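You operate a simulated robot arm through the tools that you are given. There is no shell and no other tool.

You run a simulated robot arm. Do the job below in one go: nothing can be reset, and whatever is moved stays where it is left.

JOB
Pile some things up. At the end: the black fuse from the top of the white table is on the silver valve plate; the green tin from the top of the white table is on the top of the tool table, with the yellow gauge from there on top of it and the black drier (marked "1") on top of that; the red fitting from the top of the white table is on the brown copper plate; whatever was shut is shut again. Leave all else as you found it, and nothing knocked over.

Only the result counts: the job must be done as asked and must still hold three seconds after the hand-in. Knocking over, shifting, dropping, spilling or breaking anything else fails it.

ROBOT AND FRAMES
A 7-joint arm with a two-finger parallel gripper, fixed in place. Base frame: the origin is at the foot of the arm, x ahead of it, y to its left, z up; the work surface is at about z = 0. Lengths are in mm, angles in degrees, forces in N, time in s.
With the tool pointing down near the work surface it reaches from about 240 to 620 mm from the base axis. Its first joint turns from -66.0 to 66.0 degrees. Payload 2.6 kg.
The TCP is the grasp point between the finger pads, 30 mm short of the fingertips. In the tool frame z runs along the fingers and y along their closing line. Largest opening 94 mm; finger width 28, thickness 10; the body of the gripper, 50 by 96 mm, starts 55 mm behind the TCP.
Orientation is told as [roll, pitch, yaw] about the base's x, y, z axes, in that order, counted from this pose: with the fingers straight down and closing along the base's y, the tool's x points along the base's -x, its y along +y and its z along -z.

CONTROLS
- The arm moves only by the tool arm_command. Its arguments are lists of equal length, an entry for each row: "turn": the turn, a rotation vector about the tool's x, y, z in degrees, a list of three; "delta_pos": the shift along the tool's x, y, z in mm, a list of three; "gripper": the opening, from 0 (shut) to 1 (fully open). In form: {"turn": [[rx, ry, rz], ...], "delta_pos": [[x, y, z], ...], "gripper": [gripper, ...]}. A call has 1 to 20 rows; each row is the pose to reach, as a shift and turn from the pose commanded when the call began, along the tool's axes at that moment. A row lasts 0.2 s, in which the tool goes at most 50 mm and 8.6 degrees; a call with a longer step from one row to the next is refused whole, and so is a gripper value outside its range. Where a pose cannot be reached the arm comes as near as it can. A force on the tool above 40 N (or 10 N above the force at the start of the call, whichever is more), or a blocked arm, ends the call early, and 0.2 s more pass. The fingers move at their own pace (about 72 mm/s each) and stop on an object; they squeeze with about 36 N. The grip force told is the motor's: it shows also when the fingers shut on nothing. Time passes only in rows, and 0.2 s behind the last, so rows that repeat a pose let the fingers close. The reply holds the time, the measured pose of the TCP, the force on the tool along the base axes, the opening and the grip force, in the units named above and with some noise, with the torque about the TCP (base axes, N m) and any sound that the robot's microphone picked up.
- Cameras (640 x 400 px; columns grow to the right, rows downward): "scene" is fixed at [-4.6, 445.1, 523]; the picture's right is [-0.96, -0.29, 0.00], its down [-0.26, 0.88, -0.41] and it looks along [0.12, -0.39, -0.91] (base axes); focal length 214 px, centre (320, 200). "wrist" rides on the gripper at [76, 14, -102] in the tool frame; the picture's right is [-0.18, 0.98, 0.00], its down [-0.75, -0.14, -0.64] and it looks along [-0.63, -0.12, 0.77] (tool axes); focal length 243 px, centre (320, 200).
- snapshot(camera): a new picture of that camera. The clock stands still meanwhile.
- probe_pixels(camera, pixels): for up to 12 pixels [column, row] of the newest picture of that camera ("zoom" is the newest enlarged one), the place [x, y, z] in the base frame of the surface seen there, good to about 3 mm. The clock stands still meanwhile.
- close_up(camera, box): a new picture of the part [left, top, right, bottom] of that camera's present view, enlarged. The clock stands still meanwhile.
- close_job(): hands the job in; it is judged then, once.

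Open the gripper and draw the arm clear of the work before you hand the job in, unless the task says otherwise.

The tools are called after "Request:" by a JSON object that holds its "fn" and its "kwargs". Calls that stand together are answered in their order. arm_command: Moves the arm, as the interface text tells. Its arguments: {"type":"object","properties":{"turn":{"type":"array","items":{"type":"array","items":{"type":"number"}}},"delta_pos":{"type":"array","items":{"type":"array","items":{"type":"number"}}},"gripper":{"type":"array","items":{"type":"number"}}},"required":["turn","delta_pos","gripper"]} The other tools are called the same way: snapshot (camera) takes a picture; probe_pixels (camera, pixels) gives the place of the surface under pixels of a picture; close_up (camera, box) takes an enlarged picture of a part of a camera's view; close_job () hands the job in.

At the start:

```text
clock: 0.0
tcp_pos: [337.4, -78.6, 339.4]
orientation: [0.0, 0.0, 0.0]
force: [-0.9, -0.4, -0.4]
wrist_torque: [-0.03, -0.01, 0.01]
finger_gap: 93.9
grip_force: 0.1
```

scene: 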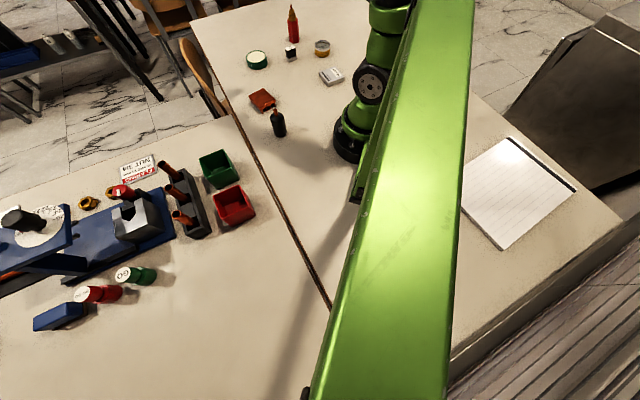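
wrist: 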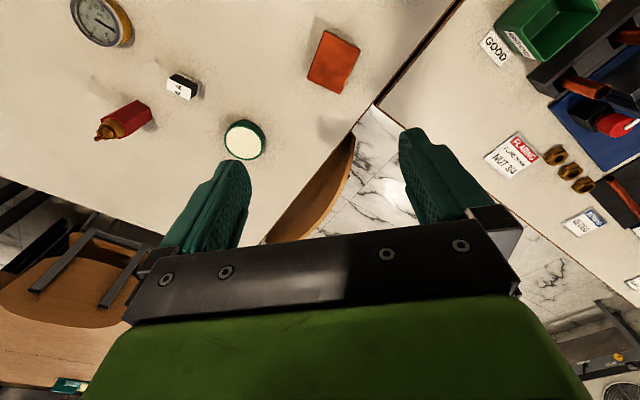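

I start by looking around: the scene shows two tables (one near the arm, one to the left with a blue flaring-type tool). I take fresh pictures of both cameras to identify the objects.

Request:
{"fn": "close_up", "kwargs": {"camera": "scene", "box": [0, 130, 280, 340]}}

Request:
{"fn": "close_up", "kwargs": {"camera": "scene", "box": [190, 0, 380, 150]}}

Request:
{"fn": "snapshot", "kwargs": {"camera": "wrist"}}

```text
1.90 times, centred on (140, 235) of scene
```

zoom: 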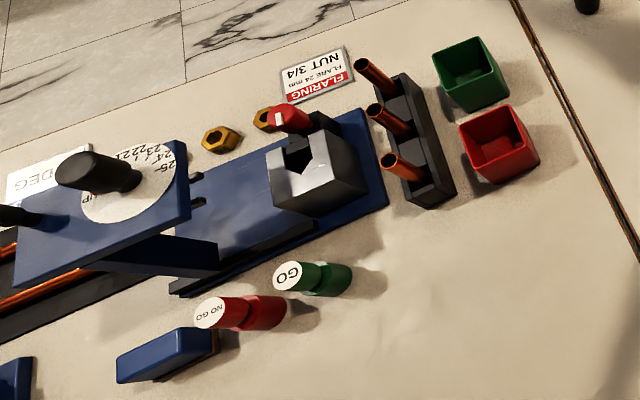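

```text
2.67 times, centred on (285, 75) of scene
```

zoom: 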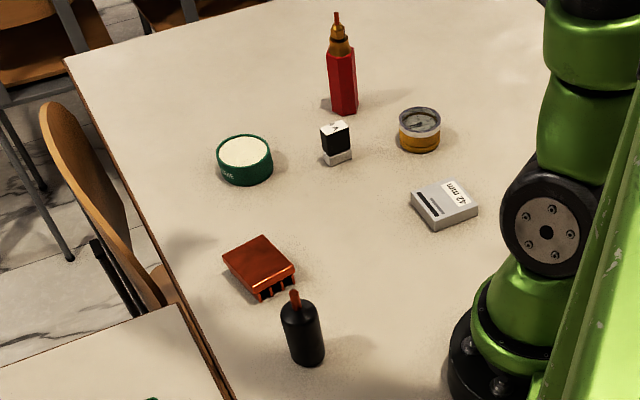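

```text
taken
```

wrist: 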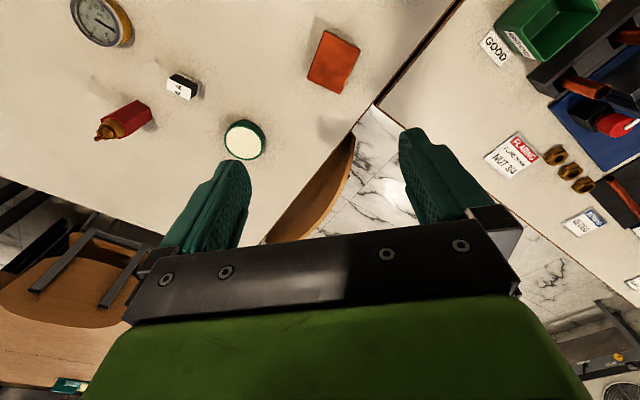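

The robot's table holds a green tin, a black/white small block, a yellow gauge, a red bottle-like part, a silver plate "42 mm?", a brown-red plate and a black bottle; the second table has flaring tools. I probe positions in the scene picture.

Request:
{"fn": "snapshot", "kwargs": {"camera": "scene"}}

Request:
{"fn": "probe_pixels", "kwargs": {"camera": "scene", "pixels": [[257, 57], [291, 48], [322, 44], [293, 30], [331, 74], [263, 98], [279, 122], [240, 30], [220, 165], [234, 203], [140, 215], [520, 190]]}}

Request:
{"fn": "close_up", "kwargs": {"camera": "scene", "box": [440, 0, 640, 300]}}

Request:
{"fn": "close_up", "kwargs": {"camera": "scene", "box": [0, 0, 200, 130]}}

```text
taken
```

scene: 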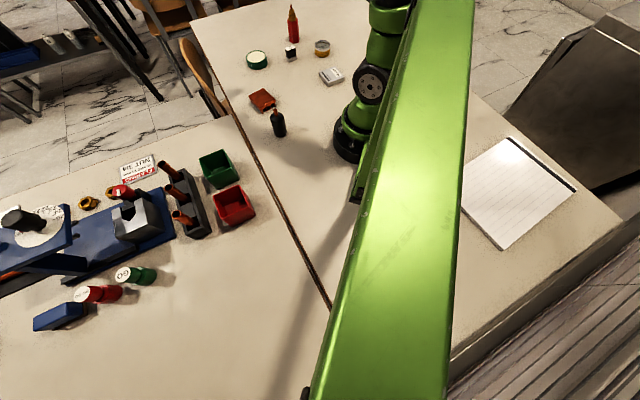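

```text
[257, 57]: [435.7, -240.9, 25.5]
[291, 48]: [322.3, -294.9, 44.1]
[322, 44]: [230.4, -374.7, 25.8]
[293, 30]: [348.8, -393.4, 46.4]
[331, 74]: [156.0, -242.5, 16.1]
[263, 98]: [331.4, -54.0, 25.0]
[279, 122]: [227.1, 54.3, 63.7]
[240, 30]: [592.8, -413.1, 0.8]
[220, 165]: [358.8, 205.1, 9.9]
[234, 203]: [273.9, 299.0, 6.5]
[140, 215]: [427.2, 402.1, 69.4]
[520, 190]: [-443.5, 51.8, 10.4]
```

```text
1.33 times, centred on (540, 150) of scene
```

zoom: 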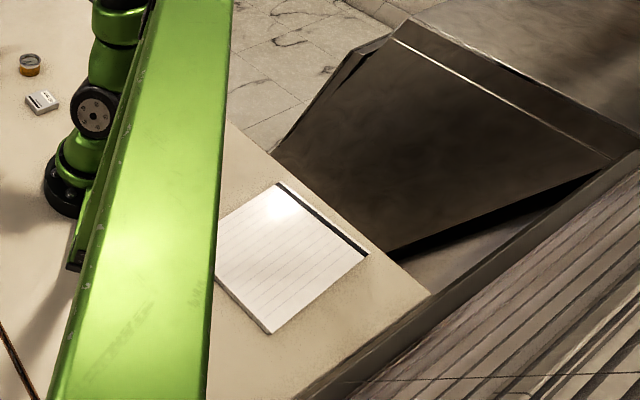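

```text
3.08 times, centred on (100, 65) of scene
```

zoom: 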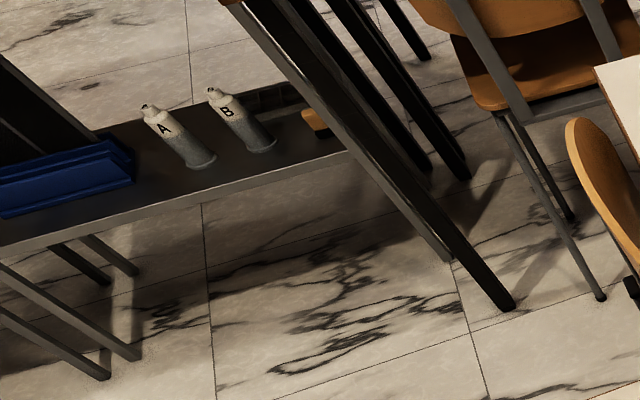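

I look closer at the black bottle, the gauge and the small fuse for markings, and at the second table surface heights.

Request:
{"fn": "close_up", "kwargs": {"camera": "scene", "box": [235, 70, 315, 150]}}

Request:
{"fn": "close_up", "kwargs": {"camera": "scene", "box": [240, 0, 350, 90]}}

Request:
{"fn": "close_up", "kwargs": {"camera": "wrist", "box": [440, 0, 640, 240]}}

Request:
{"fn": "probe_pixels", "kwargs": {"camera": "scene", "pixels": [[240, 270], [200, 330], [230, 130], [190, 150], [255, 165], [300, 200], [250, 240], [100, 360], [140, 165], [60, 318], [150, 275], [90, 204]]}}

```text
5.00 times, centred on (275, 110) of scene
```

zoom: 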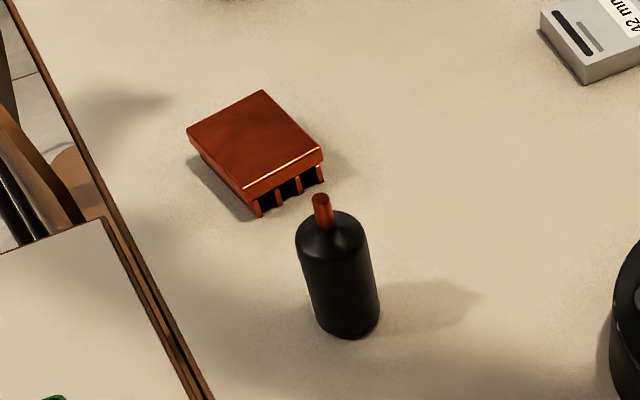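

```text
4.44 times, centred on (295, 45) of scene
```

zoom: 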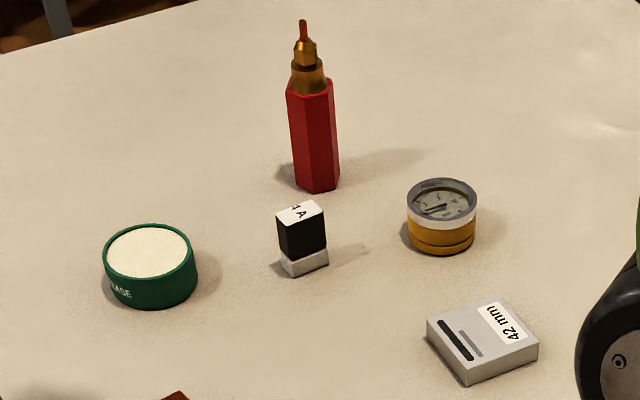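

```text
1.67 times, centred on (540, 120) of wrist
```

zoom: 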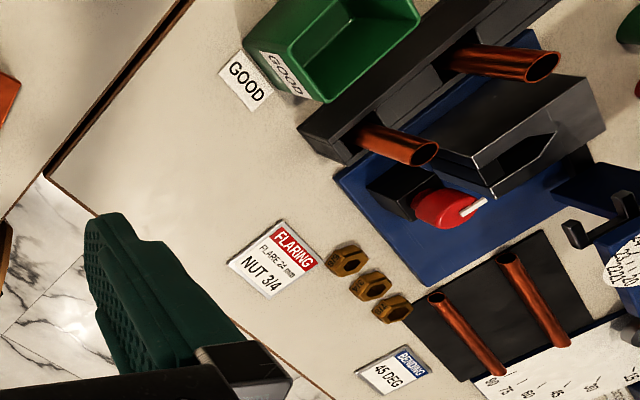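

```text
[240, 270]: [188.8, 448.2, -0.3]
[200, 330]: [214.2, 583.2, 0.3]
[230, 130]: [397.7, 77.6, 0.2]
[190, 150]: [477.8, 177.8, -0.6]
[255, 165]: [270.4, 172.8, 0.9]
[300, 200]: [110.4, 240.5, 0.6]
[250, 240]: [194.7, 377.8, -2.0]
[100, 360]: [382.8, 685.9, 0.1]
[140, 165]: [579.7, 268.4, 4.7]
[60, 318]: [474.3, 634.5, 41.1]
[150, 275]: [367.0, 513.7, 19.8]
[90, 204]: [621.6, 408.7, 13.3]
```

Everything sits at z≈0 on both tables. I move the tool to the left at the same height to look over the drier and the tool table with the wrist camera and unblock parts of the scene.

Request:
{"fn": "arm_command", "kwargs": {"turn": [[0, 0, 0], [0, 0, 0], [0, 0, 0], [0, 0, 0], [0, 0, 0]], "delta_pos": [[10, 40, -10], [20, 80, -20], [30, 120, -30], [40, 160, -40], [40, 190, -40]], "gripper": [1, 1, 1, 1, 1]}}

Request:
{"fn": "snapshot", "kwargs": {"camera": "scene"}}

Request:
{"fn": "snapshot", "kwargs": {"camera": "wrist"}}

```text
clock: 1.2
tcp_pos: [296.4, 110.3, 378.8]
orientation: [0.1, 0.0, 0.0]
force: [-0.9, 0.9, 0.7]
wrist_torque: [0.01, -0.01, -0.02]
finger_gap: 93.7
grip_force: 0.0
```

```text
taken
```

scene: 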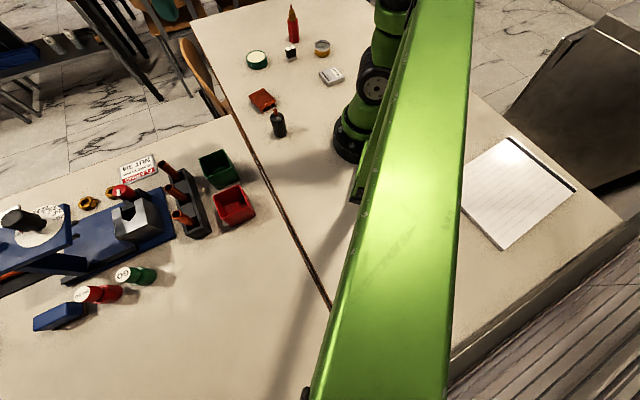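

```text
taken
```

wrist: 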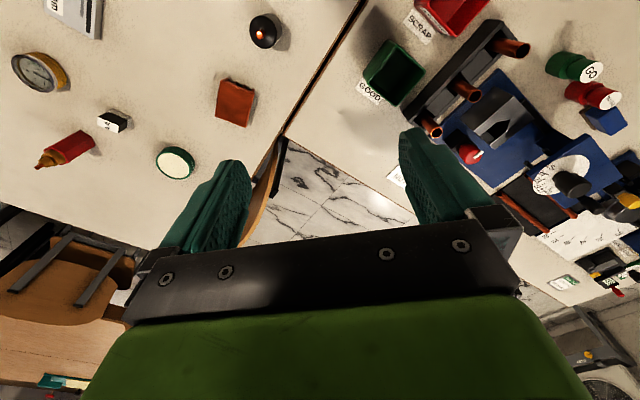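

The broad green bar in the scene stays put, so it may be a fixed post; I probe it and look at the drier and tool table details.

Request:
{"fn": "probe_pixels", "kwargs": {"camera": "scene", "pixels": [[420, 20], [410, 150], [390, 300], [370, 380], [320, 380], [455, 120], [370, 180], [390, 60], [350, 140], [370, 85], [393, 20], [350, 390]]}}

Request:
{"fn": "close_up", "kwargs": {"camera": "wrist", "box": [180, 0, 340, 130]}}

Request:
{"fn": "close_up", "kwargs": {"camera": "wrist", "box": [340, 0, 640, 300]}}

Request:
{"fn": "close_up", "kwargs": {"camera": "wrist", "box": [0, 0, 200, 200]}}

```text
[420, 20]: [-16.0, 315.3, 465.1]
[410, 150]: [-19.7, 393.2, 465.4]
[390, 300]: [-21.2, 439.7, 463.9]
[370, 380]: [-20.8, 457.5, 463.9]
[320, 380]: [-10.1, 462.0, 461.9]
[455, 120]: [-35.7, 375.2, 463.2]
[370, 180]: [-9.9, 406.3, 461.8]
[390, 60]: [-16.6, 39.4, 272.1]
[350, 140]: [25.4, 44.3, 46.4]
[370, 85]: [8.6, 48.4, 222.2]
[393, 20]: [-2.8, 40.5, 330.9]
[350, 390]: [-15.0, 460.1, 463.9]
```

```text
3.08 times, centred on (260, 65) of wrist
```

zoom: 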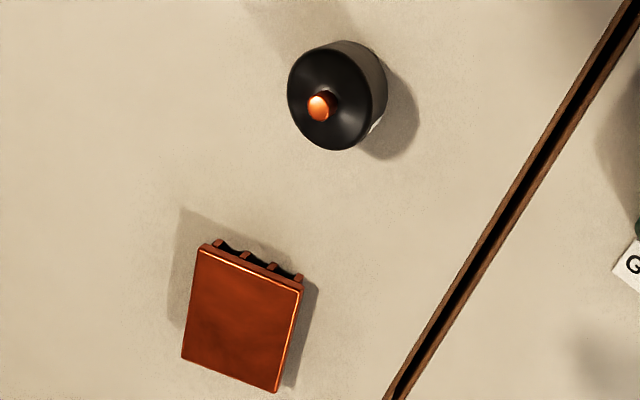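

```text
1.33 times, centred on (490, 150) of wrist
```

zoom: 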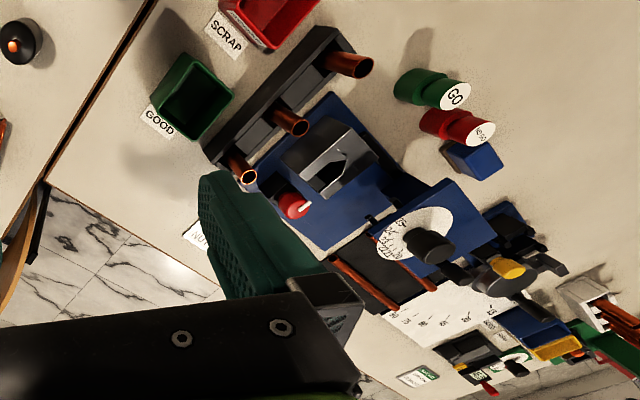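

```text
2.00 times, centred on (100, 100) of wrist
```

zoom: 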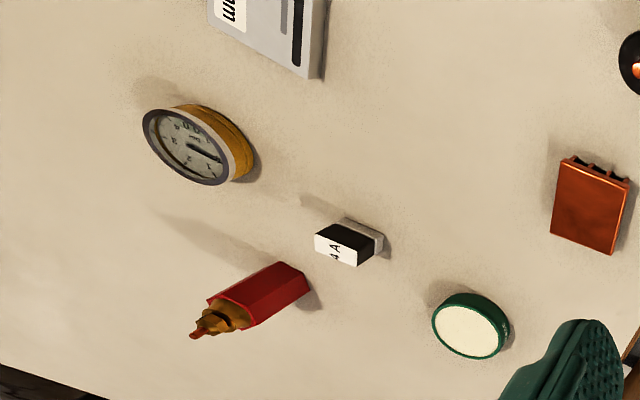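

The drier shows a bit of white label on its +x/+y side (wrist zoom (375,125)). I turn the tool about its axis by about 130° so the wrist camera can look back at the drier from that side.

Request:
{"fn": "arm_command", "kwargs": {"turn": [[0, 0, 8], [0, 0, 16], [0, 0, 24], [0, 0, 32], [0, 0, 40], [0, 0, 48], [0, 0, 56], [0, 0, 64], [0, 0, 72], [0, 0, 80], [0, 0, 88], [0, 0, 96], [0, 0, 104], [0, 0, 112], [0, 0, 120], [0, 0, 128], [0, 0, 135]], "delta_pos": [[0, 0, 0], [0, 0, 0], [0, 0, 0], [0, 0, 0], [0, 0, 0], [0, 0, 0], [0, 0, 0], [0, 0, 0], [0, 0, 0], [0, 0, 0], [0, 0, 0], [0, 0, 0], [0, 0, 0], [0, 0, 0], [0, 0, 0], [0, 0, 0], [0, 0, 0]], "gripper": [1, 1, 1, 1, 1, 1, 1, 1, 1, 1, 1, 1, 1, 1, 1, 1, 1]}}

Request:
{"fn": "snapshot", "kwargs": {"camera": "wrist"}}

Request:
{"fn": "snapshot", "kwargs": {"camera": "scene"}}

```text
clock: 4.8
tcp_pos: [296.7, 111.5, 379.2]
orientation: [0.0, 0.1, -135.1]
force: [-0.1, -0.3, 0.1]
wrist_torque: [0.03, 0.01, 0.01]
finger_gap: 94.1
grip_force: 0.0
```

```text
taken
```

wrist: 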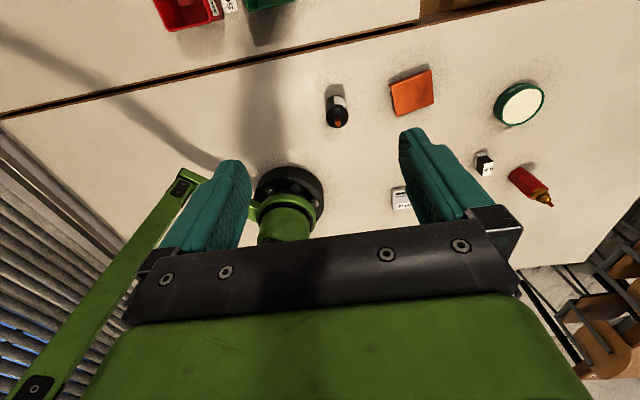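

```text
taken
```

scene: 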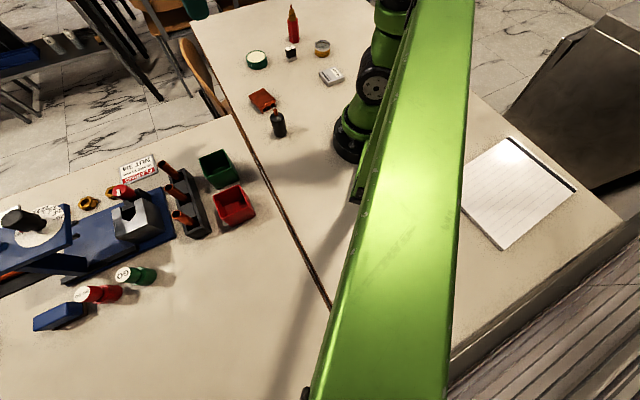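

The green bar is the scene camera's bracket running from beside the base. I zoom in on the drier at wrist (337,110) to read its label.

Request:
{"fn": "close_up", "kwargs": {"camera": "wrist", "box": [300, 70, 380, 140]}}

Request:
{"fn": "close_up", "kwargs": {"camera": "wrist", "box": [0, 0, 300, 240]}}

Request:
{"fn": "close_up", "kwargs": {"camera": "wrist", "box": [370, 50, 580, 220]}}

```text
5.71 times, centred on (340, 105) of wrist
```

zoom: 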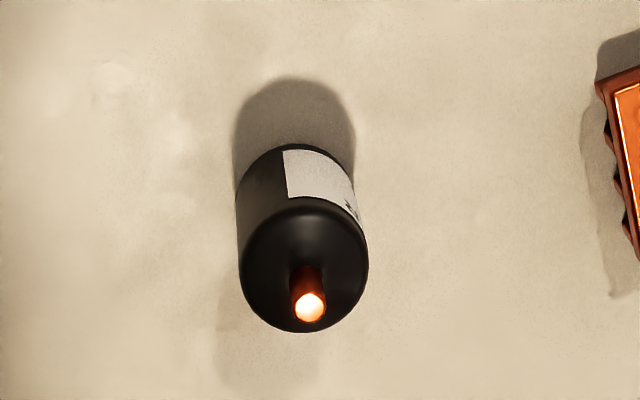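

```text
1.67 times, centred on (150, 120) of wrist
```

zoom: 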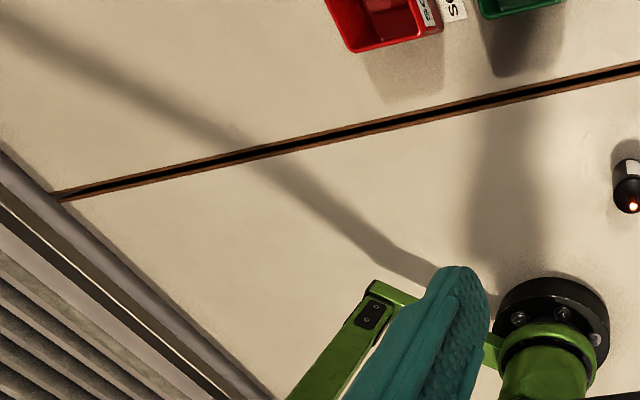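

```text
2.35 times, centred on (475, 135) of wrist
```

zoom: 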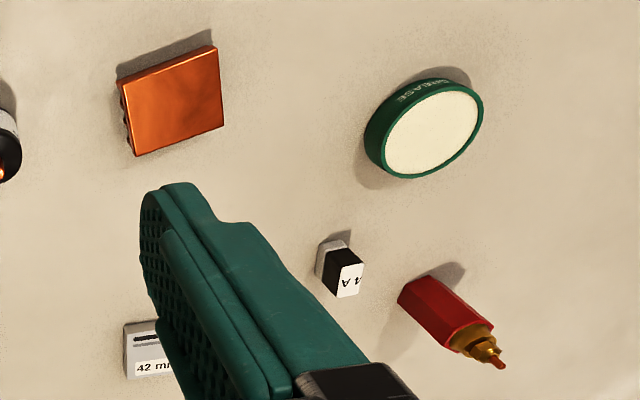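

The label faces roughly +x. I turn another ~45° and come lower on the +x side of the drier to read it at a more oblique angle, staying well above all objects (fingertips above 110 mm).

Request:
{"fn": "arm_command", "kwargs": {"turn": [[0, 0, 8], [0, 0, 16], [0, 0, 24], [0, 0, 32], [0, 0, 40], [0, 0, 45]], "delta_pos": [[0, 13, 38], [0, 26, 76], [0, 39, 114], [0, 52, 152], [0, 65, 190], [0, 80, 228]], "gripper": [1, 1, 1, 1, 1, 1]}}

Request:
{"fn": "snapshot", "kwargs": {"camera": "wrist"}}

```text
clock: 6.2
tcp_pos: [353.7, 55.1, 152.0]
orientation: [-0.1, 0.0, 179.9]
force: [-0.1, -0.4, -1.1]
wrist_torque: [0.05, 0.0, -0.01]
finger_gap: 94.1
grip_force: 0.0
```

```text
taken
```

wrist: 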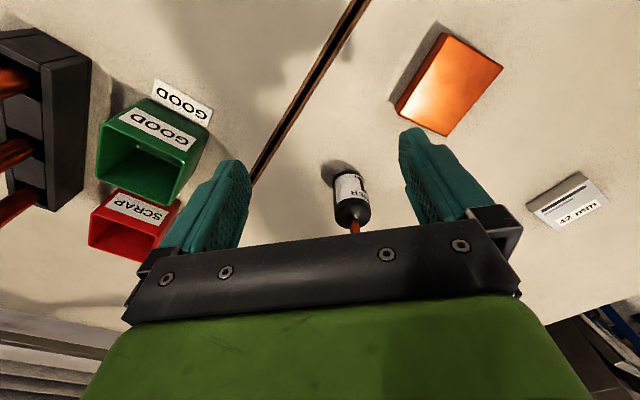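

Request:
{"fn": "close_up", "kwargs": {"camera": "wrist", "box": [310, 150, 400, 240]}}

Request:
{"fn": "probe_pixels", "kwargs": {"camera": "wrist", "pixels": [[352, 190], [355, 226], [335, 190], [340, 165], [368, 205], [440, 34], [500, 66], [397, 103], [441, 133], [590, 173], [180, 100], [290, 90]]}}

```text
4.44 times, centred on (355, 195) of wrist
```

zoom: 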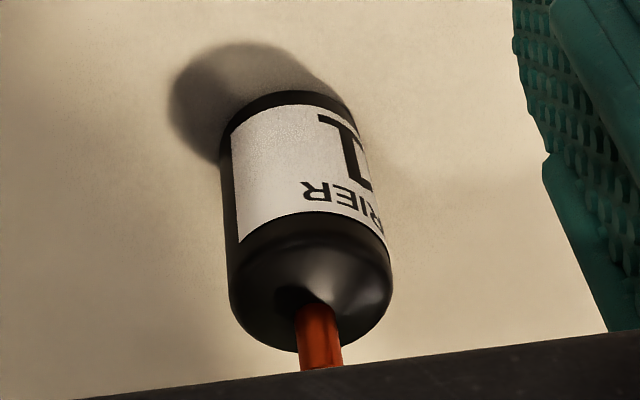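

```text
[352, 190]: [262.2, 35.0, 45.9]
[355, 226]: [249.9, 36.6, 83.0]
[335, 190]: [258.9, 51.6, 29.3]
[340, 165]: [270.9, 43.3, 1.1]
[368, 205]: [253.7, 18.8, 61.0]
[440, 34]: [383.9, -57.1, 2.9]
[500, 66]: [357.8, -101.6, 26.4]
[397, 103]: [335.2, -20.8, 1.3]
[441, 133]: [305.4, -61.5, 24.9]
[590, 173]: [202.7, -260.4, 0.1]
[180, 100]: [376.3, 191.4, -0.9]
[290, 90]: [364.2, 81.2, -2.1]
```

The label reads "DRIER 1", so this is the right drier, axis near (242,37). Next I swing back to yaw 0 while moving over to the green tin at about (436,-241) to measure it closely; path stays above 110 mm at the fingertips.

Request:
{"fn": "arm_command", "kwargs": {"turn": [[0, 0, -8.5], [0, 0, -17], [0, 0, -25.5], [0, 0, -34], [0, 0, -42.5], [0, 0, -51], [0, 0, -59.5], [0, 0, -68], [0, 0, -76.5], [0, 0, -85], [0, 0, -93.5], [0, 0, -102], [0, 0, -110.5], [0, 0, -119], [0, 0, -127.5], [0, 0, -136], [0, 0, -144.5], [0, 0, -153], [0, 0, -161.5], [0, 0, -170]], "delta_pos": [[0, 14, -5], [0, 28, -10], [0, 42, -15], [0, 56, -20], [0, 70, -20], [0, 84, -20], [0, 98, -20], [0, 112, -20], [0, 126, -20], [0, 140, -20], [0, 154, -20], [0, 168, -20], [0, 182, -20], [0, 196, -20], [0, 210, -20], [0, 224, -20], [0, 238, -20], [0, 252, -20], [0, 266, -20], [0, 280, -20]], "gripper": [1, 1, 1, 1, 1, 1, 1, 1, 1, 1, 1, 1, 1, 1, 1, 1, 1, 1, 1, 1]}}

Request:
{"fn": "snapshot", "kwargs": {"camera": "wrist"}}

```text
clock: 10.4
tcp_pos: [351.5, -225.9, 171.8]
orientation: [0.0, 0.0, -10.0]
force: [-0.6, 0.1, -0.3]
wrist_torque: [-0.02, 0.02, 0.02]
finger_gap: 93.9
grip_force: 0.1
```

```text
taken
```

wrist: 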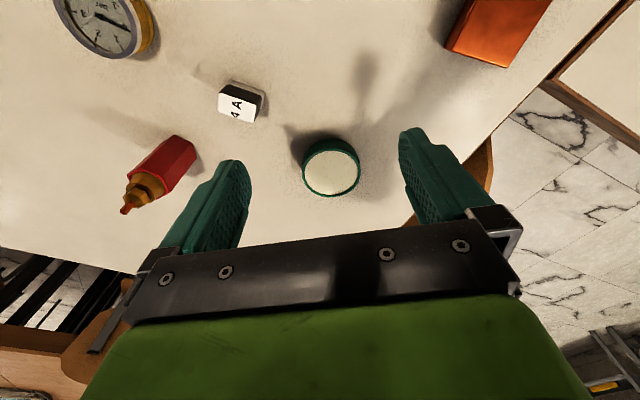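

The tin is at wrist (331,167). I probe around its top rim and sides, plus fuse, red fitting and gauge points.

Request:
{"fn": "probe_pixels", "kwargs": {"camera": "wrist", "pixels": [[306, 170], [358, 170], [332, 145], [332, 193], [331, 168], [304, 150], [360, 152], [350, 145], [312, 188], [352, 188], [331, 137], [370, 170]]}}

Request:
{"fn": "close_up", "kwargs": {"camera": "wrist", "box": [280, 110, 390, 220]}}

```text
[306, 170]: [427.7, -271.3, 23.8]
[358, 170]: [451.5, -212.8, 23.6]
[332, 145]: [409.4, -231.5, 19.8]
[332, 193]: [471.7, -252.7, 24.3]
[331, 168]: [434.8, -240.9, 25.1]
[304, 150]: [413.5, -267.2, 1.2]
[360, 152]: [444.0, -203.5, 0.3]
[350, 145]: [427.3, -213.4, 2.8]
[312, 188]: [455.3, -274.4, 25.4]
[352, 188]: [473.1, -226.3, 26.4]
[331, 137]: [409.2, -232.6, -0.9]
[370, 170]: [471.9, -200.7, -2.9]
```

```text
3.64 times, centred on (335, 165) of wrist
```

zoom: 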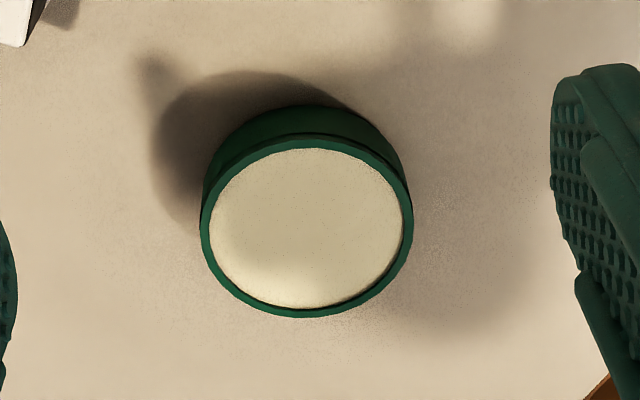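

The tin top is about 70 mm across, centre ≈(441,-242), top z≈25. I set yaw to 0 and move above it at TCP z≈100, then check.

Request:
{"fn": "arm_command", "kwargs": {"turn": [[0, 0, -5], [0, 0, -10], [0, 0, -10], [0, 0, -10]], "delta_pos": [[-30, 0, 10], [-60, 0, 30], [-91, 0, 50], [-91, 0, 70]], "gripper": [1, 1, 1, 1]}}

Request:
{"fn": "snapshot", "kwargs": {"camera": "wrist"}}

```text
clock: 11.4
tcp_pos: [444.0, -242.6, 100.9]
orientation: [-0.1, 0.0, -0.2]
force: [0.4, 0.1, 0.5]
wrist_torque: [0.0, 0.02, 0.01]
finger_gap: 93.9
grip_force: 0.1
```

```text
taken
```

wrist: 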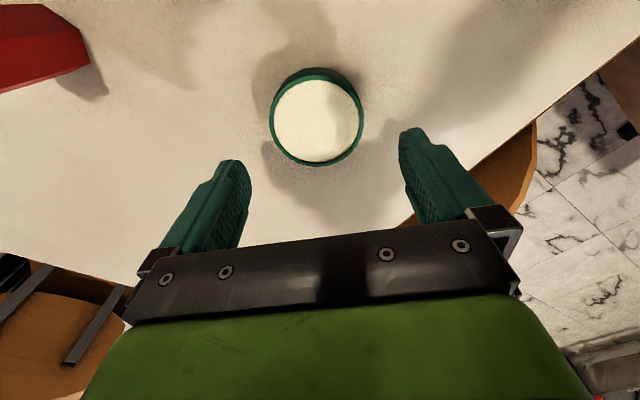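

Request:
{"fn": "probe_pixels", "kwargs": {"camera": "wrist", "pixels": [[274, 118], [359, 118], [316, 82], [318, 160], [316, 120], [290, 95], [345, 145], [290, 145], [345, 92]]}}

```text
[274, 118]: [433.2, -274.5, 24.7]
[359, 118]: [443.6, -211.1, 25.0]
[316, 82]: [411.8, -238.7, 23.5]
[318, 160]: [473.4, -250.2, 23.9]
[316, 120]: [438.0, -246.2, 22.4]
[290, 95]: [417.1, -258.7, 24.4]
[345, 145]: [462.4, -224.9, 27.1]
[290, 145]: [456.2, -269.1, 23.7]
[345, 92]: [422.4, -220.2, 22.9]
```

Centre of the tin ≈(440.3,-243.3), TCP is at (444,-242.6). I shift 3.5 mm back, go down to TCP z≈34 (tips ~4 mm above the table) and close.

Request:
{"fn": "arm_command", "kwargs": {"turn": [[0, 0, 0], [0, 0, 0], [0, 0, 0], [0, 0, 0], [0, 0, 0]], "delta_pos": [[3.5, -0.7, 20], [3.5, -0.7, 40], [3.5, -0.7, 55], [3.5, -0.7, 62], [3.5, -0.7, 66]], "gripper": [1, 1, 1, 1, 1]}}

Request:
{"fn": "snapshot", "kwargs": {"camera": "wrist"}}

```text
clock: 12.6
tcp_pos: [438.2, -243.0, 35.6]
orientation: [0.0, 0.0, 0.1]
force: [0.2, -0.1, 1.2]
wrist_torque: [0.04, -0.01, -0.01]
finger_gap: 94.0
grip_force: 0.0
```

```text
taken
```

wrist: 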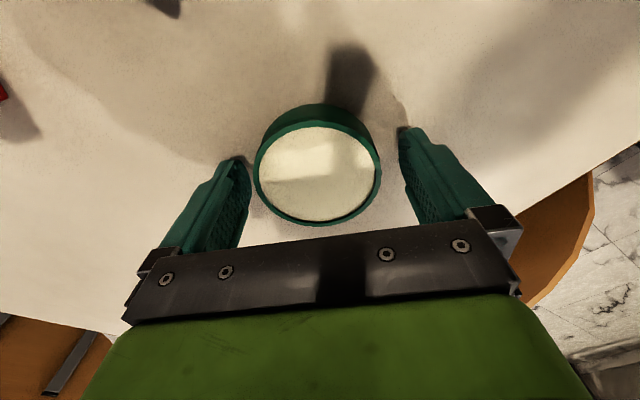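

The tin is between the fingers. I close the gripper here.

Request:
{"fn": "arm_command", "kwargs": {"turn": [[0, 0, 0], [0, 0, 0], [0, 0, 0], [0, 0, 0]], "delta_pos": [[0, 0, 0], [0, 0, 0], [0, 0, 0], [0, 0, 0]], "gripper": [0.65, 0.4, 0.4, 0.4]}}

```text
clock: 13.6
tcp_pos: [439.2, -242.0, 35.7]
orientation: [-0.1, 0.0, -0.1]
force: [-0.8, -0.3, 0.3]
wrist_torque: [0.0, 0.0, 0.01]
finger_gap: 70.9
grip_force: 35.6
```

Gap 70.9 mm with 35.6 N: the tin is held. I lift straight up to z≈170 and move left toward the tool table, then look for the free spot.

Request:
{"fn": "arm_command", "kwargs": {"turn": [[0, 0, 0], [0, 0, 0], [0, 0, 0], [0, 0, 0], [0, 0, 0], [0, 0, 0], [0, 0, 0], [0, 0, 0], [0, 0, 0], [0, 0, 0], [0, 0, 0]], "delta_pos": [[0, 0, -15], [0, 0, -40], [0, 0, -75], [0, 0, -110], [2, 20, -135], [10, 60, -145], [20, 105, -145], [30, 150, -145], [40, 195, -145], [40, 240, -145], [40, 270, -145]], "gripper": [0.4, 0.4, 0.4, 0.4, 0.4, 0.4, 0.4, 0.4, 0.4, 0.4, 0.4]}}

Request:
{"fn": "snapshot", "kwargs": {"camera": "wrist"}}

Request:
{"fn": "snapshot", "kwargs": {"camera": "scene"}}

```text
clock: 16.0
tcp_pos: [398.8, 28.8, 181.1]
orientation: [-0.1, 0.0, 0.1]
force: [-0.7, 0.8, -0.3]
wrist_torque: [0.02, 0.01, -0.01]
finger_gap: 37.6
grip_force: 0.1
```

```text
taken
```

wrist: 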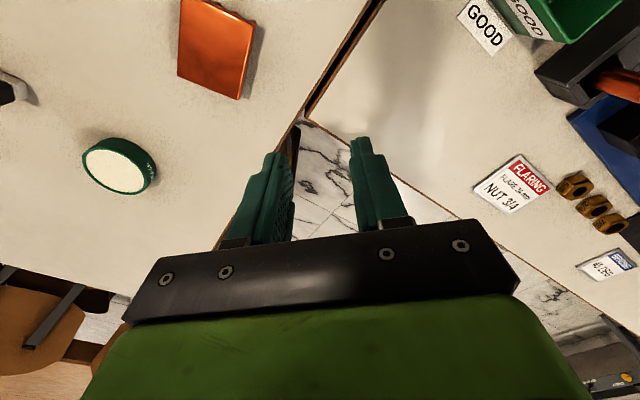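

```text
taken
```

scene: 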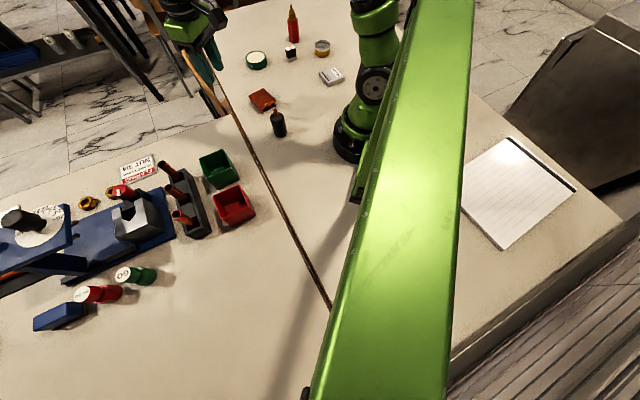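

The fingers closed to 37.6 mm on nothing and the tin is still on the white table at wrist (120,167): it slipped at lift-off. I probe where it is now.

Request:
{"fn": "probe_pixels", "kwargs": {"camera": "wrist", "pixels": [[83, 165], [145, 165], [115, 148], [115, 192], [114, 168], [120, 138], [155, 170], [100, 185]]}}

Request:
{"fn": "close_up", "kwargs": {"camera": "wrist", "box": [50, 100, 200, 220]}}

Request:
{"fn": "close_up", "kwargs": {"camera": "wrist", "box": [200, 120, 420, 260]}}

```text
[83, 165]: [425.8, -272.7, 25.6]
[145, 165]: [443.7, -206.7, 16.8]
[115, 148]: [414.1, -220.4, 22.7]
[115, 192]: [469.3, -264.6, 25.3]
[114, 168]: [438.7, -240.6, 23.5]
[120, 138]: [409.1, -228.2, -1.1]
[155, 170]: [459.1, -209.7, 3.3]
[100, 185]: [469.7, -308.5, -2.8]
```

```text
3.33 times, centred on (125, 160) of wrist
```

zoom: 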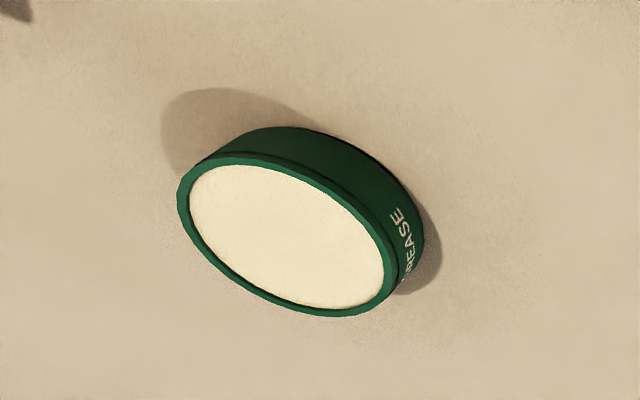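

```text
2.86 times, centred on (310, 190) of wrist
```

zoom: 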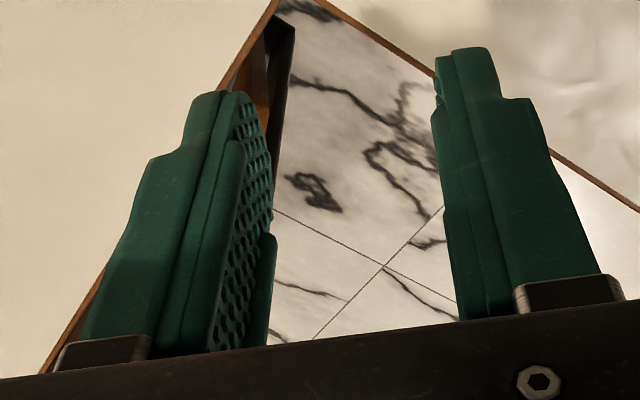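

The tin is unchanged at about (440,-242). I go back above it with open fingers, and this time grip lower and lift in tiny steps to see how it behaves.

Request:
{"fn": "arm_command", "kwargs": {"turn": [[0, 0, 0], [0, 0, 0], [0, 0, 0], [0, 0, 0], [0, 0, 0], [0, 0, 0], [0, 0, 0], [0, 0, 0], [0, 0, 0], [0, 0, 0], [0, 0, 0]], "delta_pos": [[-5, -40, 0], [-15, -85, 0], [-25, -130, 0], [-35, -175, 10], [-41, -220, 30], [-41.7, -262, 60], [-41.7, -272, 90], [-41.7, -272, 115], [-41.7, -272, 135], [-41.7, -272, 145], [-41.7, -272, 148]], "gripper": [1, 1, 1, 1, 1, 1, 1, 1, 1, 1, 1]}}

Request:
{"fn": "snapshot", "kwargs": {"camera": "wrist"}}

```text
refused: row 6 steps farther than a row can; nothing moved
```

```text
taken
```

wrist: 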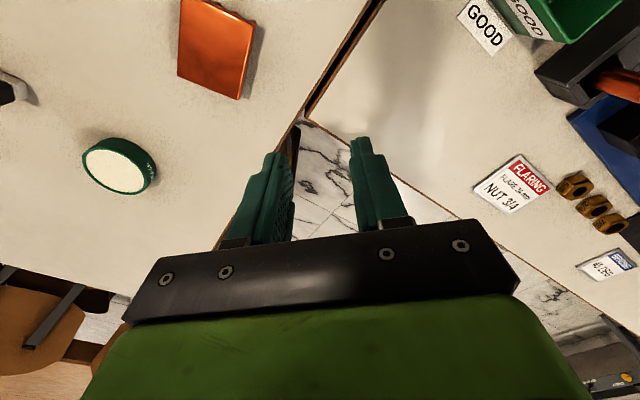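

Row 6 was too long a step, so nothing moved. While here I probe the free part of the tool table (wrist (380–460,60–150)), then redo the path with shorter steps.

Request:
{"fn": "probe_pixels", "kwargs": {"camera": "wrist", "pixels": [[305, 118], [400, 80], [430, 120], [460, 100], [470, 150], [462, 22], [490, 50], [477, 190], [515, 155], [350, 60], [540, 75], [440, 180]]}}

Request:
{"fn": "arm_command", "kwargs": {"turn": [[0, 0, 0], [0, 0, 0], [0, 0, 0], [0, 0, 0], [0, 0, 0], [0, 0, 0], [0, 0, 0], [0, 0, 0], [0, 0, 0], [0, 0, 0], [0, 0, 0], [0, 0, 0]], "delta_pos": [[-5, -40, 0], [-12, -80, 0], [-20, -120, 0], [-28, -160, 0], [-36, -200, 10], [-40, -240, 30], [-41.7, -272, 60], [-41.7, -272, 90], [-41.7, -272, 115], [-41.7, -272, 135], [-41.7, -272, 145], [-41.7, -272, 148]], "gripper": [1, 1, 1, 1, 1, 1, 1, 1, 1, 1, 1, 1]}}

```text
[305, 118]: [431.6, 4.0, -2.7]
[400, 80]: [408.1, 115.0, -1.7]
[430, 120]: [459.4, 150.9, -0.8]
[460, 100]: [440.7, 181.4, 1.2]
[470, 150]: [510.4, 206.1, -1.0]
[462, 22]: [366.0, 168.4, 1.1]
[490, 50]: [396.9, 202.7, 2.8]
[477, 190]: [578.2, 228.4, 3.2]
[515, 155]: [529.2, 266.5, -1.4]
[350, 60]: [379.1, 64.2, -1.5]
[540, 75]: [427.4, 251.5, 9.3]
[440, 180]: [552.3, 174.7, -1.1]
```

```text
clock: 18.6
tcp_pos: [442.1, -243.3, 31.5]
orientation: [0.0, -0.1, -0.1]
force: [0.0, 0.0, -0.2]
wrist_torque: [-0.03, 0.03, -0.05]
finger_gap: 94.0
grip_force: 0.0
```

I'm down at z=31.5 around the tin (tips ~1.5 mm over the table). I close fully and hold a while before any lift.

Request:
{"fn": "arm_command", "kwargs": {"turn": [[0, 0, 0], [0, 0, 0], [0, 0, 0], [0, 0, 0], [0, 0, 0], [0, 0, 0]], "delta_pos": [[0, 0, 0], [0, 0, 0], [0, 0, 0], [0, 0, 0], [0, 0, 0], [0, 0, 0]], "gripper": [0.7, 0.5, 0.2, 0, 0, 0]}}

Request:
{"fn": "snapshot", "kwargs": {"camera": "wrist"}}

```text
clock: 20.0
tcp_pos: [440.8, -244.5, 32.6]
orientation: [0.0, 0.1, 0.1]
force: [0.0, 0.8, 0.1]
wrist_torque: [-0.01, 0.01, -0.02]
finger_gap: 70.9
grip_force: 35.6
```

```text
taken
```

wrist: 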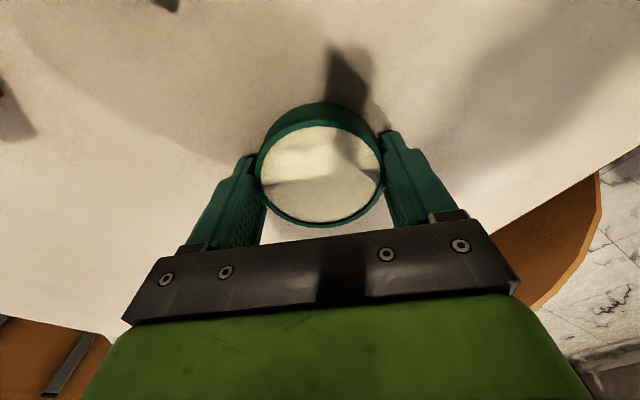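

Gripped again at 70.9 mm. I lift only 6 mm in small steps and read the force.

Request:
{"fn": "arm_command", "kwargs": {"turn": [[0, 0, 0], [0, 0, 0], [0, 0, 0], [0, 0, 0], [0, 0, 0]], "delta_pos": [[0, 0, -1], [0, 0, -2], [0, 0, -4], [0, 0, -6], [0, 0, -6]], "gripper": [0, 0, 0, 0, 0]}}

Request:
{"fn": "snapshot", "kwargs": {"camera": "wrist"}}

```text
clock: 21.2
tcp_pos: [441.1, -243.8, 39.0]
orientation: [-0.1, 0.0, 0.0]
force: [-0.7, -0.1, -2.6]
wrist_torque: [0.02, 0.0, 0.01]
finger_gap: 70.7
grip_force: 36.0
```

```text
taken
```

wrist: 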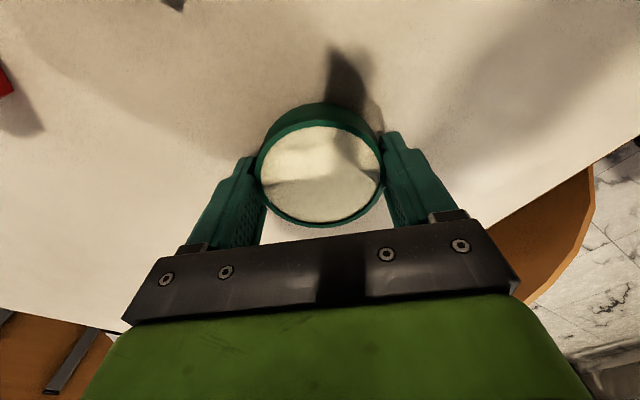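

Force z is -2.6 N and the tin keeps its place in the picture, so it is lifted now. I continue gently upward to z≈140 and check again.

Request:
{"fn": "arm_command", "kwargs": {"turn": [[0, 0, 0], [0, 0, 0], [0, 0, 0], [0, 0, 0], [0, 0, 0], [0, 0, 0], [0, 0, 0], [0, 0, 0]], "delta_pos": [[0, 0, -4], [0, 0, -10], [0, 0, -20], [0, 0, -32], [0, 0, -46], [0, 0, -60], [0, 0, -72], [0, 0, -80]], "gripper": [0, 0, 0, 0, 0, 0, 0, 0]}}

Request:
{"fn": "snapshot", "kwargs": {"camera": "wrist"}}

```text
clock: 23.0
tcp_pos: [441.1, -243.7, 117.6]
orientation: [0.0, -0.1, 0.0]
force: [-0.2, 0.5, -3.1]
wrist_torque: [0.02, -0.01, 0.0]
finger_gap: 70.9
grip_force: 35.9
```

```text
taken
```

wrist: 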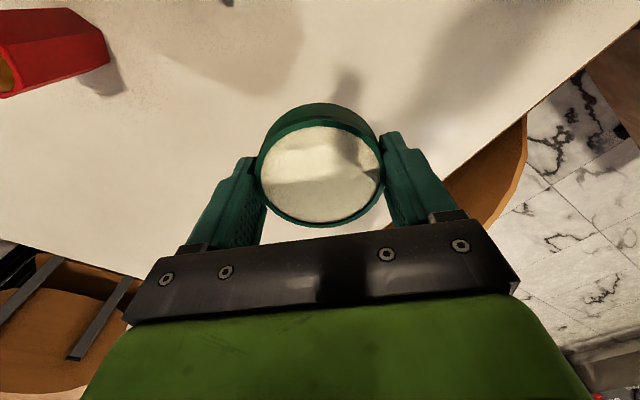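

The tin is well held (−3 N). I carry it left smoothly at z≈120 to above the free tool-table spot (≈(445,145)).

Request:
{"fn": "arm_command", "kwargs": {"turn": [[0, 0, 0], [0, 0, 0], [0, 0, 0], [0, 0, 0], [0, 0, 0], [0, 0, 0], [0, 0, 0], [0, 0, 0], [0, 0, 0], [0, 0, 0], [0, 0, 0], [0, 0, 0], [0, 0, 0], [0, 0, 0], [0, 0, 0], [0, 0, 0], [0, 0, 0], [0, 0, 0], [0, 0, 0], [0, 0, 0]], "delta_pos": [[0, 5, 0], [0, 15, 0], [0, 30, 0], [0, 50, 0], [0, 72, 0], [0, 95, 0], [0, 120, 0], [0, 145, 0], [0, 170, 0], [0, 195, 0], [0, 220, 0], [0, 245, 0], [0, 270, 0], [0, 295, 0], [0, 318, 0], [0, 340, 0], [0, 358, 0], [0, 372, 0], [0, 382, 0], [0, 388, 0]], "gripper": [0, 0, 0, 0, 0, 0, 0, 0, 0, 0, 0, 0, 0, 0, 0, 0, 0, 0, 0, 0]}}

Request:
{"fn": "snapshot", "kwargs": {"camera": "wrist"}}

Request:
{"fn": "snapshot", "kwargs": {"camera": "scene"}}

```text
clock: 27.2
tcp_pos: [441.0, 144.2, 118.3]
orientation: [0.0, 0.0, 0.0]
force: [0.3, -1.3, -2.8]
wrist_torque: [-0.01, 0.04, 0.03]
finger_gap: 70.4
grip_force: 35.6
```

```text
taken
```

wrist: 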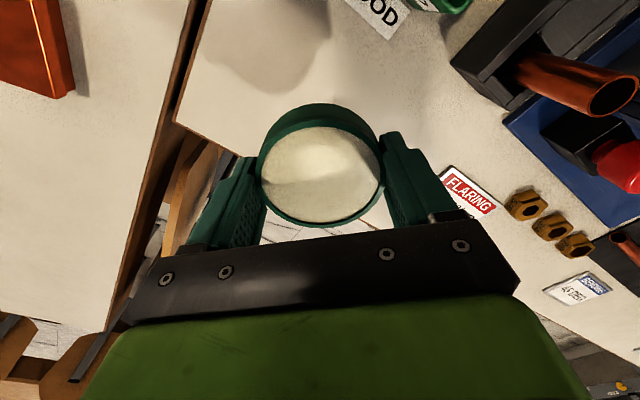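

```text
taken
```

scene: 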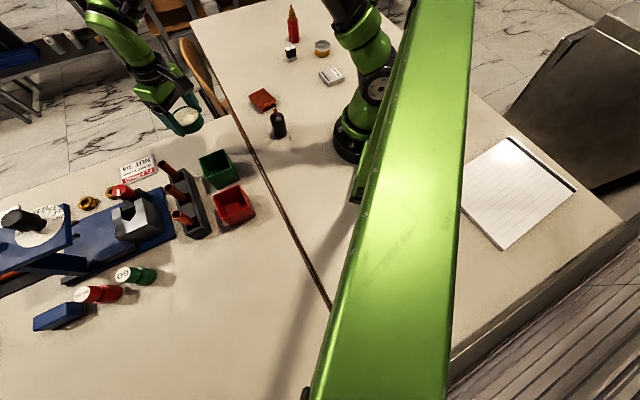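

The tin is over a free patch; labels ("GOOD" at top, "FLARING" at (470,190)) are clear. I lower to about 2 mm above touching height.

Request:
{"fn": "arm_command", "kwargs": {"turn": [[0, 0, 0], [0, 0, 0], [0, 0, 0], [0, 0, 0], [0, 0, 0], [0, 0, 0], [0, 0, 0], [0, 0, 0]], "delta_pos": [[0, 0, 10], [0, 0, 25], [0, 0, 42], [0, 0, 58], [0, 0, 70], [0, 0, 78], [0, 0, 82], [0, 0, 83]], "gripper": [0, 0, 0, 0, 0, 0, 0, 0]}}

Request:
{"fn": "snapshot", "kwargs": {"camera": "wrist"}}

```text
clock: 29.0
tcp_pos: [441.0, 143.9, 34.5]
orientation: [-0.1, 0.0, 0.0]
force: [-0.3, 0.1, -4.5]
wrist_torque: [0.01, 0.01, 0.0]
finger_gap: 70.7
grip_force: 36.0
```

```text
taken
```

wrist: 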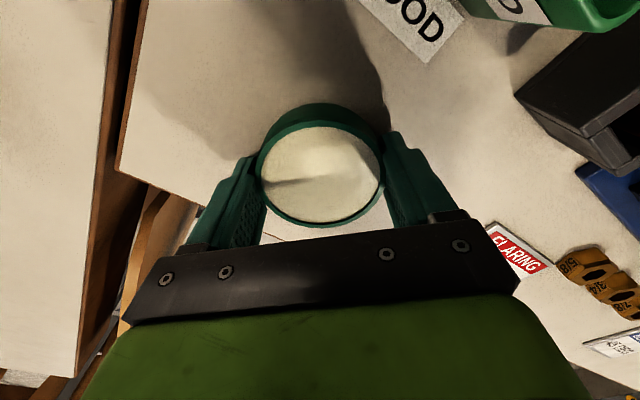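

I go down in half-millimetre steps until the force along z turns positive (tin resting on the table).

Request:
{"fn": "arm_command", "kwargs": {"turn": [[0, 0, 0], [0, 0, 0], [0, 0, 0], [0, 0, 0]], "delta_pos": [[0, 0, 0.5], [0, 0, 1], [0, 0, 1.5], [0, 0, 1.5]], "gripper": [0, 0, 0, 0]}}

```text
clock: 30.0
tcp_pos: [441.6, 143.4, 33.4]
orientation: [0.0, 0.0, 0.0]
force: [0.4, -0.5, -3.4]
wrist_torque: [-0.02, 0.01, 0.01]
finger_gap: 70.8
grip_force: 35.5
```

Request:
{"fn": "arm_command", "kwargs": {"turn": [[0, 0, 0], [0, 0, 0], [0, 0, 0], [0, 0, 0]], "delta_pos": [[0, 0, 0.5], [0, 0, 1], [0, 0, 1.5], [0, 0, 1.5]], "gripper": [0, 0, 0, 0]}}

```text
clock: 31.0
tcp_pos: [440.6, 143.8, 33.2]
orientation: [-0.1, 0.1, 0.0]
force: [-2.4, -1.7, 6.0]
wrist_torque: [-0.06, 0.31, 0.05]
finger_gap: 71.0
grip_force: 36.5
```

Force z is +6 N: the tin rests on the tool table. I open and rise straight up, then inspect.

Request:
{"fn": "arm_command", "kwargs": {"turn": [[0, 0, 0], [0, 0, 0], [0, 0, 0], [0, 0, 0], [0, 0, 0], [0, 0, 0], [0, 0, 0], [0, 0, 0]], "delta_pos": [[0, 0, 0], [0, 0, 0], [0, 0, 0], [0, 0, -15], [0, 0, -40], [0, 0, -80], [0, 0, -120], [0, 0, -140]], "gripper": [0.85, 1, 1, 1, 1, 1, 1, 1]}}

Request:
{"fn": "snapshot", "kwargs": {"camera": "wrist"}}

Request:
{"fn": "snapshot", "kwargs": {"camera": "scene"}}

```text
clock: 32.8
tcp_pos: [441.6, 144.5, 173.3]
orientation: [0.0, 0.1, 0.0]
force: [0.3, 0.3, -0.7]
wrist_torque: [0.02, 0.02, 0.01]
finger_gap: 94.1
grip_force: 0.0
```

```text
taken
```

wrist: 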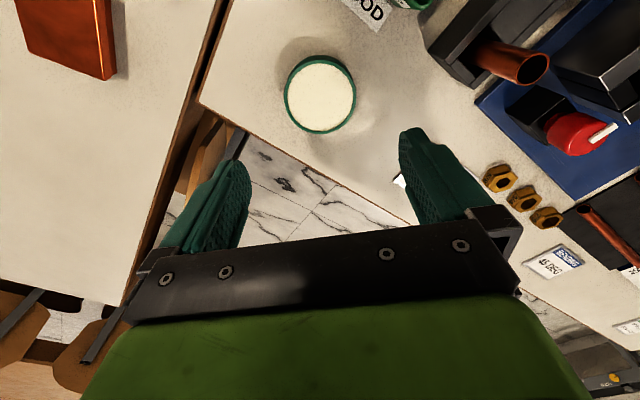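

```text
taken
```

scene: 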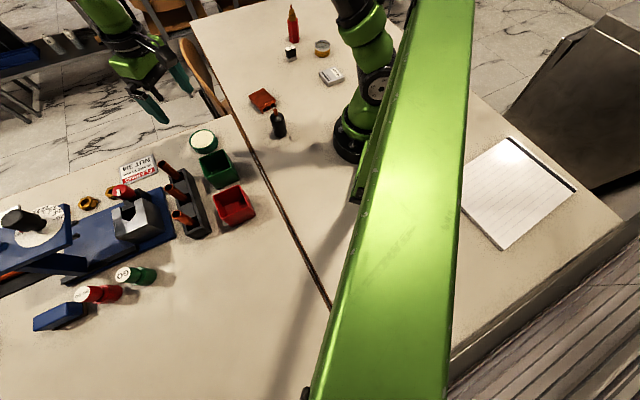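

The tin stands on the tool table at wrist (320,95). I probe its rim for the exact centre and top height.

Request:
{"fn": "probe_pixels", "kwargs": {"camera": "wrist", "pixels": [[288, 96], [352, 96], [320, 66], [320, 129], [320, 96], [298, 73], [343, 119], [343, 73], [297, 119]]}}

```text
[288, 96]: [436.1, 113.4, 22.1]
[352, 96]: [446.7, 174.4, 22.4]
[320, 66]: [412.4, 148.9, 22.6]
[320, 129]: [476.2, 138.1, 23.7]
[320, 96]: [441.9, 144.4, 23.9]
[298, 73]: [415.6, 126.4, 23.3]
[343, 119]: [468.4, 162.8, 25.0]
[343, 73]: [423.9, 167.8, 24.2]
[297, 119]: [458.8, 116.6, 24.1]
```

Tin centre ≈(442,143.6), top ≈24. Now I move to a view position over the yellow gauge near (230,-375), turning the tool to about yaw -58 so the camera looks outward along the arm.

Request:
{"fn": "arm_command", "kwargs": {"turn": [[0, 0, 3.4], [0, 0, 6.8], [0, 0, 10.2], [0, 0, 13.6], [0, 0, 17], [0, 0, 20.4], [0, 0, 23.8], [0, 0, 27.2], [0, 0, 30.6], [0, 0, 34], [0, 0, 37.4], [0, 0, 40.8], [0, 0, 44.2], [0, 0, 47.6], [0, 0, 51], [0, 0, 54.4], [0, 0, 58]], "delta_pos": [[14.6, -24.9, 1], [29.2, -49.8, 2], [43.8, -74.7, 4], [58.4, -99.6, 5], [73, -124.5, 7], [87.6, -149.4, 8], [102.2, -174.3, 10], [116.8, -199.2, 11], [131.4, -224.1, 13], [146, -249, 14], [160.6, -273.9, 15], [175.2, -298.8, 16], [189.8, -323.7, 18], [204.4, -348.6, 19], [219, -373.5, 20], [233.6, -398.4, 22], [248, -423, 23]], "gripper": [1, 1, 1, 1, 1, 1, 1, 1, 1, 1, 1, 1, 1, 1, 1, 1, 1]}}

Request:
{"fn": "snapshot", "kwargs": {"camera": "wrist"}}

```text
clock: 36.4
tcp_pos: [193.6, -278.0, 148.4]
orientation: [0.0, 0.0, -58.1]
force: [-0.1, -0.4, -0.4]
wrist_torque: [-0.01, -0.02, 0.0]
finger_gap: 94.1
grip_force: 0.0
```

```text
taken
```

wrist: 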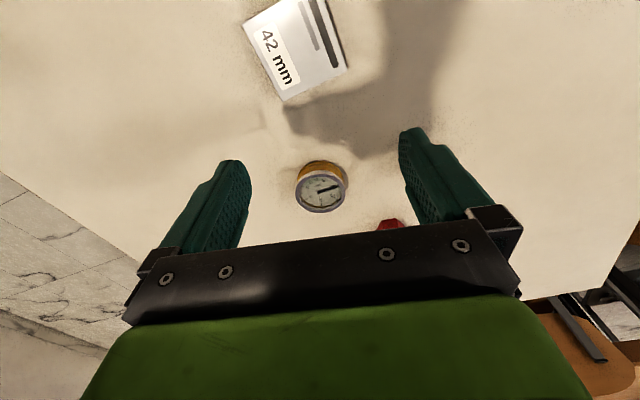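

Request:
{"fn": "close_up", "kwargs": {"camera": "wrist", "box": [270, 140, 370, 230]}}

Request:
{"fn": "probe_pixels", "kwargs": {"camera": "wrist", "pixels": [[297, 190], [345, 190], [321, 173], [321, 210], [321, 190], [302, 177], [340, 204], [340, 177], [303, 204], [320, 163], [320, 158], [388, 222]]}}

```text
4.44 times, centred on (320, 185) of wrist
```

zoom: 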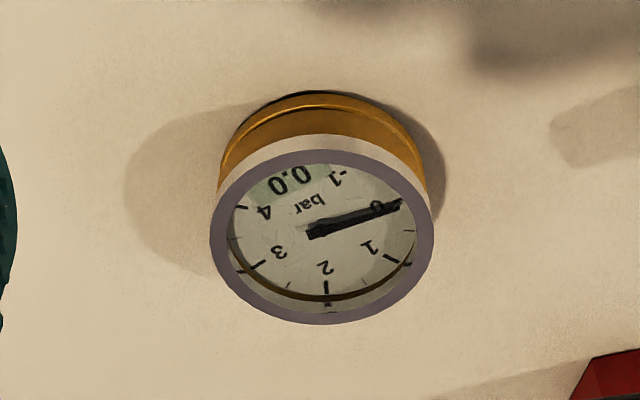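

```text
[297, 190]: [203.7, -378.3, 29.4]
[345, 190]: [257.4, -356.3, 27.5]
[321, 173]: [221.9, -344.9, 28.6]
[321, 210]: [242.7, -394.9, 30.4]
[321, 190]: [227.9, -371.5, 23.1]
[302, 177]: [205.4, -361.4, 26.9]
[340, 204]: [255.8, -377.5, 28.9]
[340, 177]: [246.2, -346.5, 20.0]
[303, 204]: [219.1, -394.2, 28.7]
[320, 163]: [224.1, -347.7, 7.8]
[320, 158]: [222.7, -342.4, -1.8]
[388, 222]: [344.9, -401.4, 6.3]
```

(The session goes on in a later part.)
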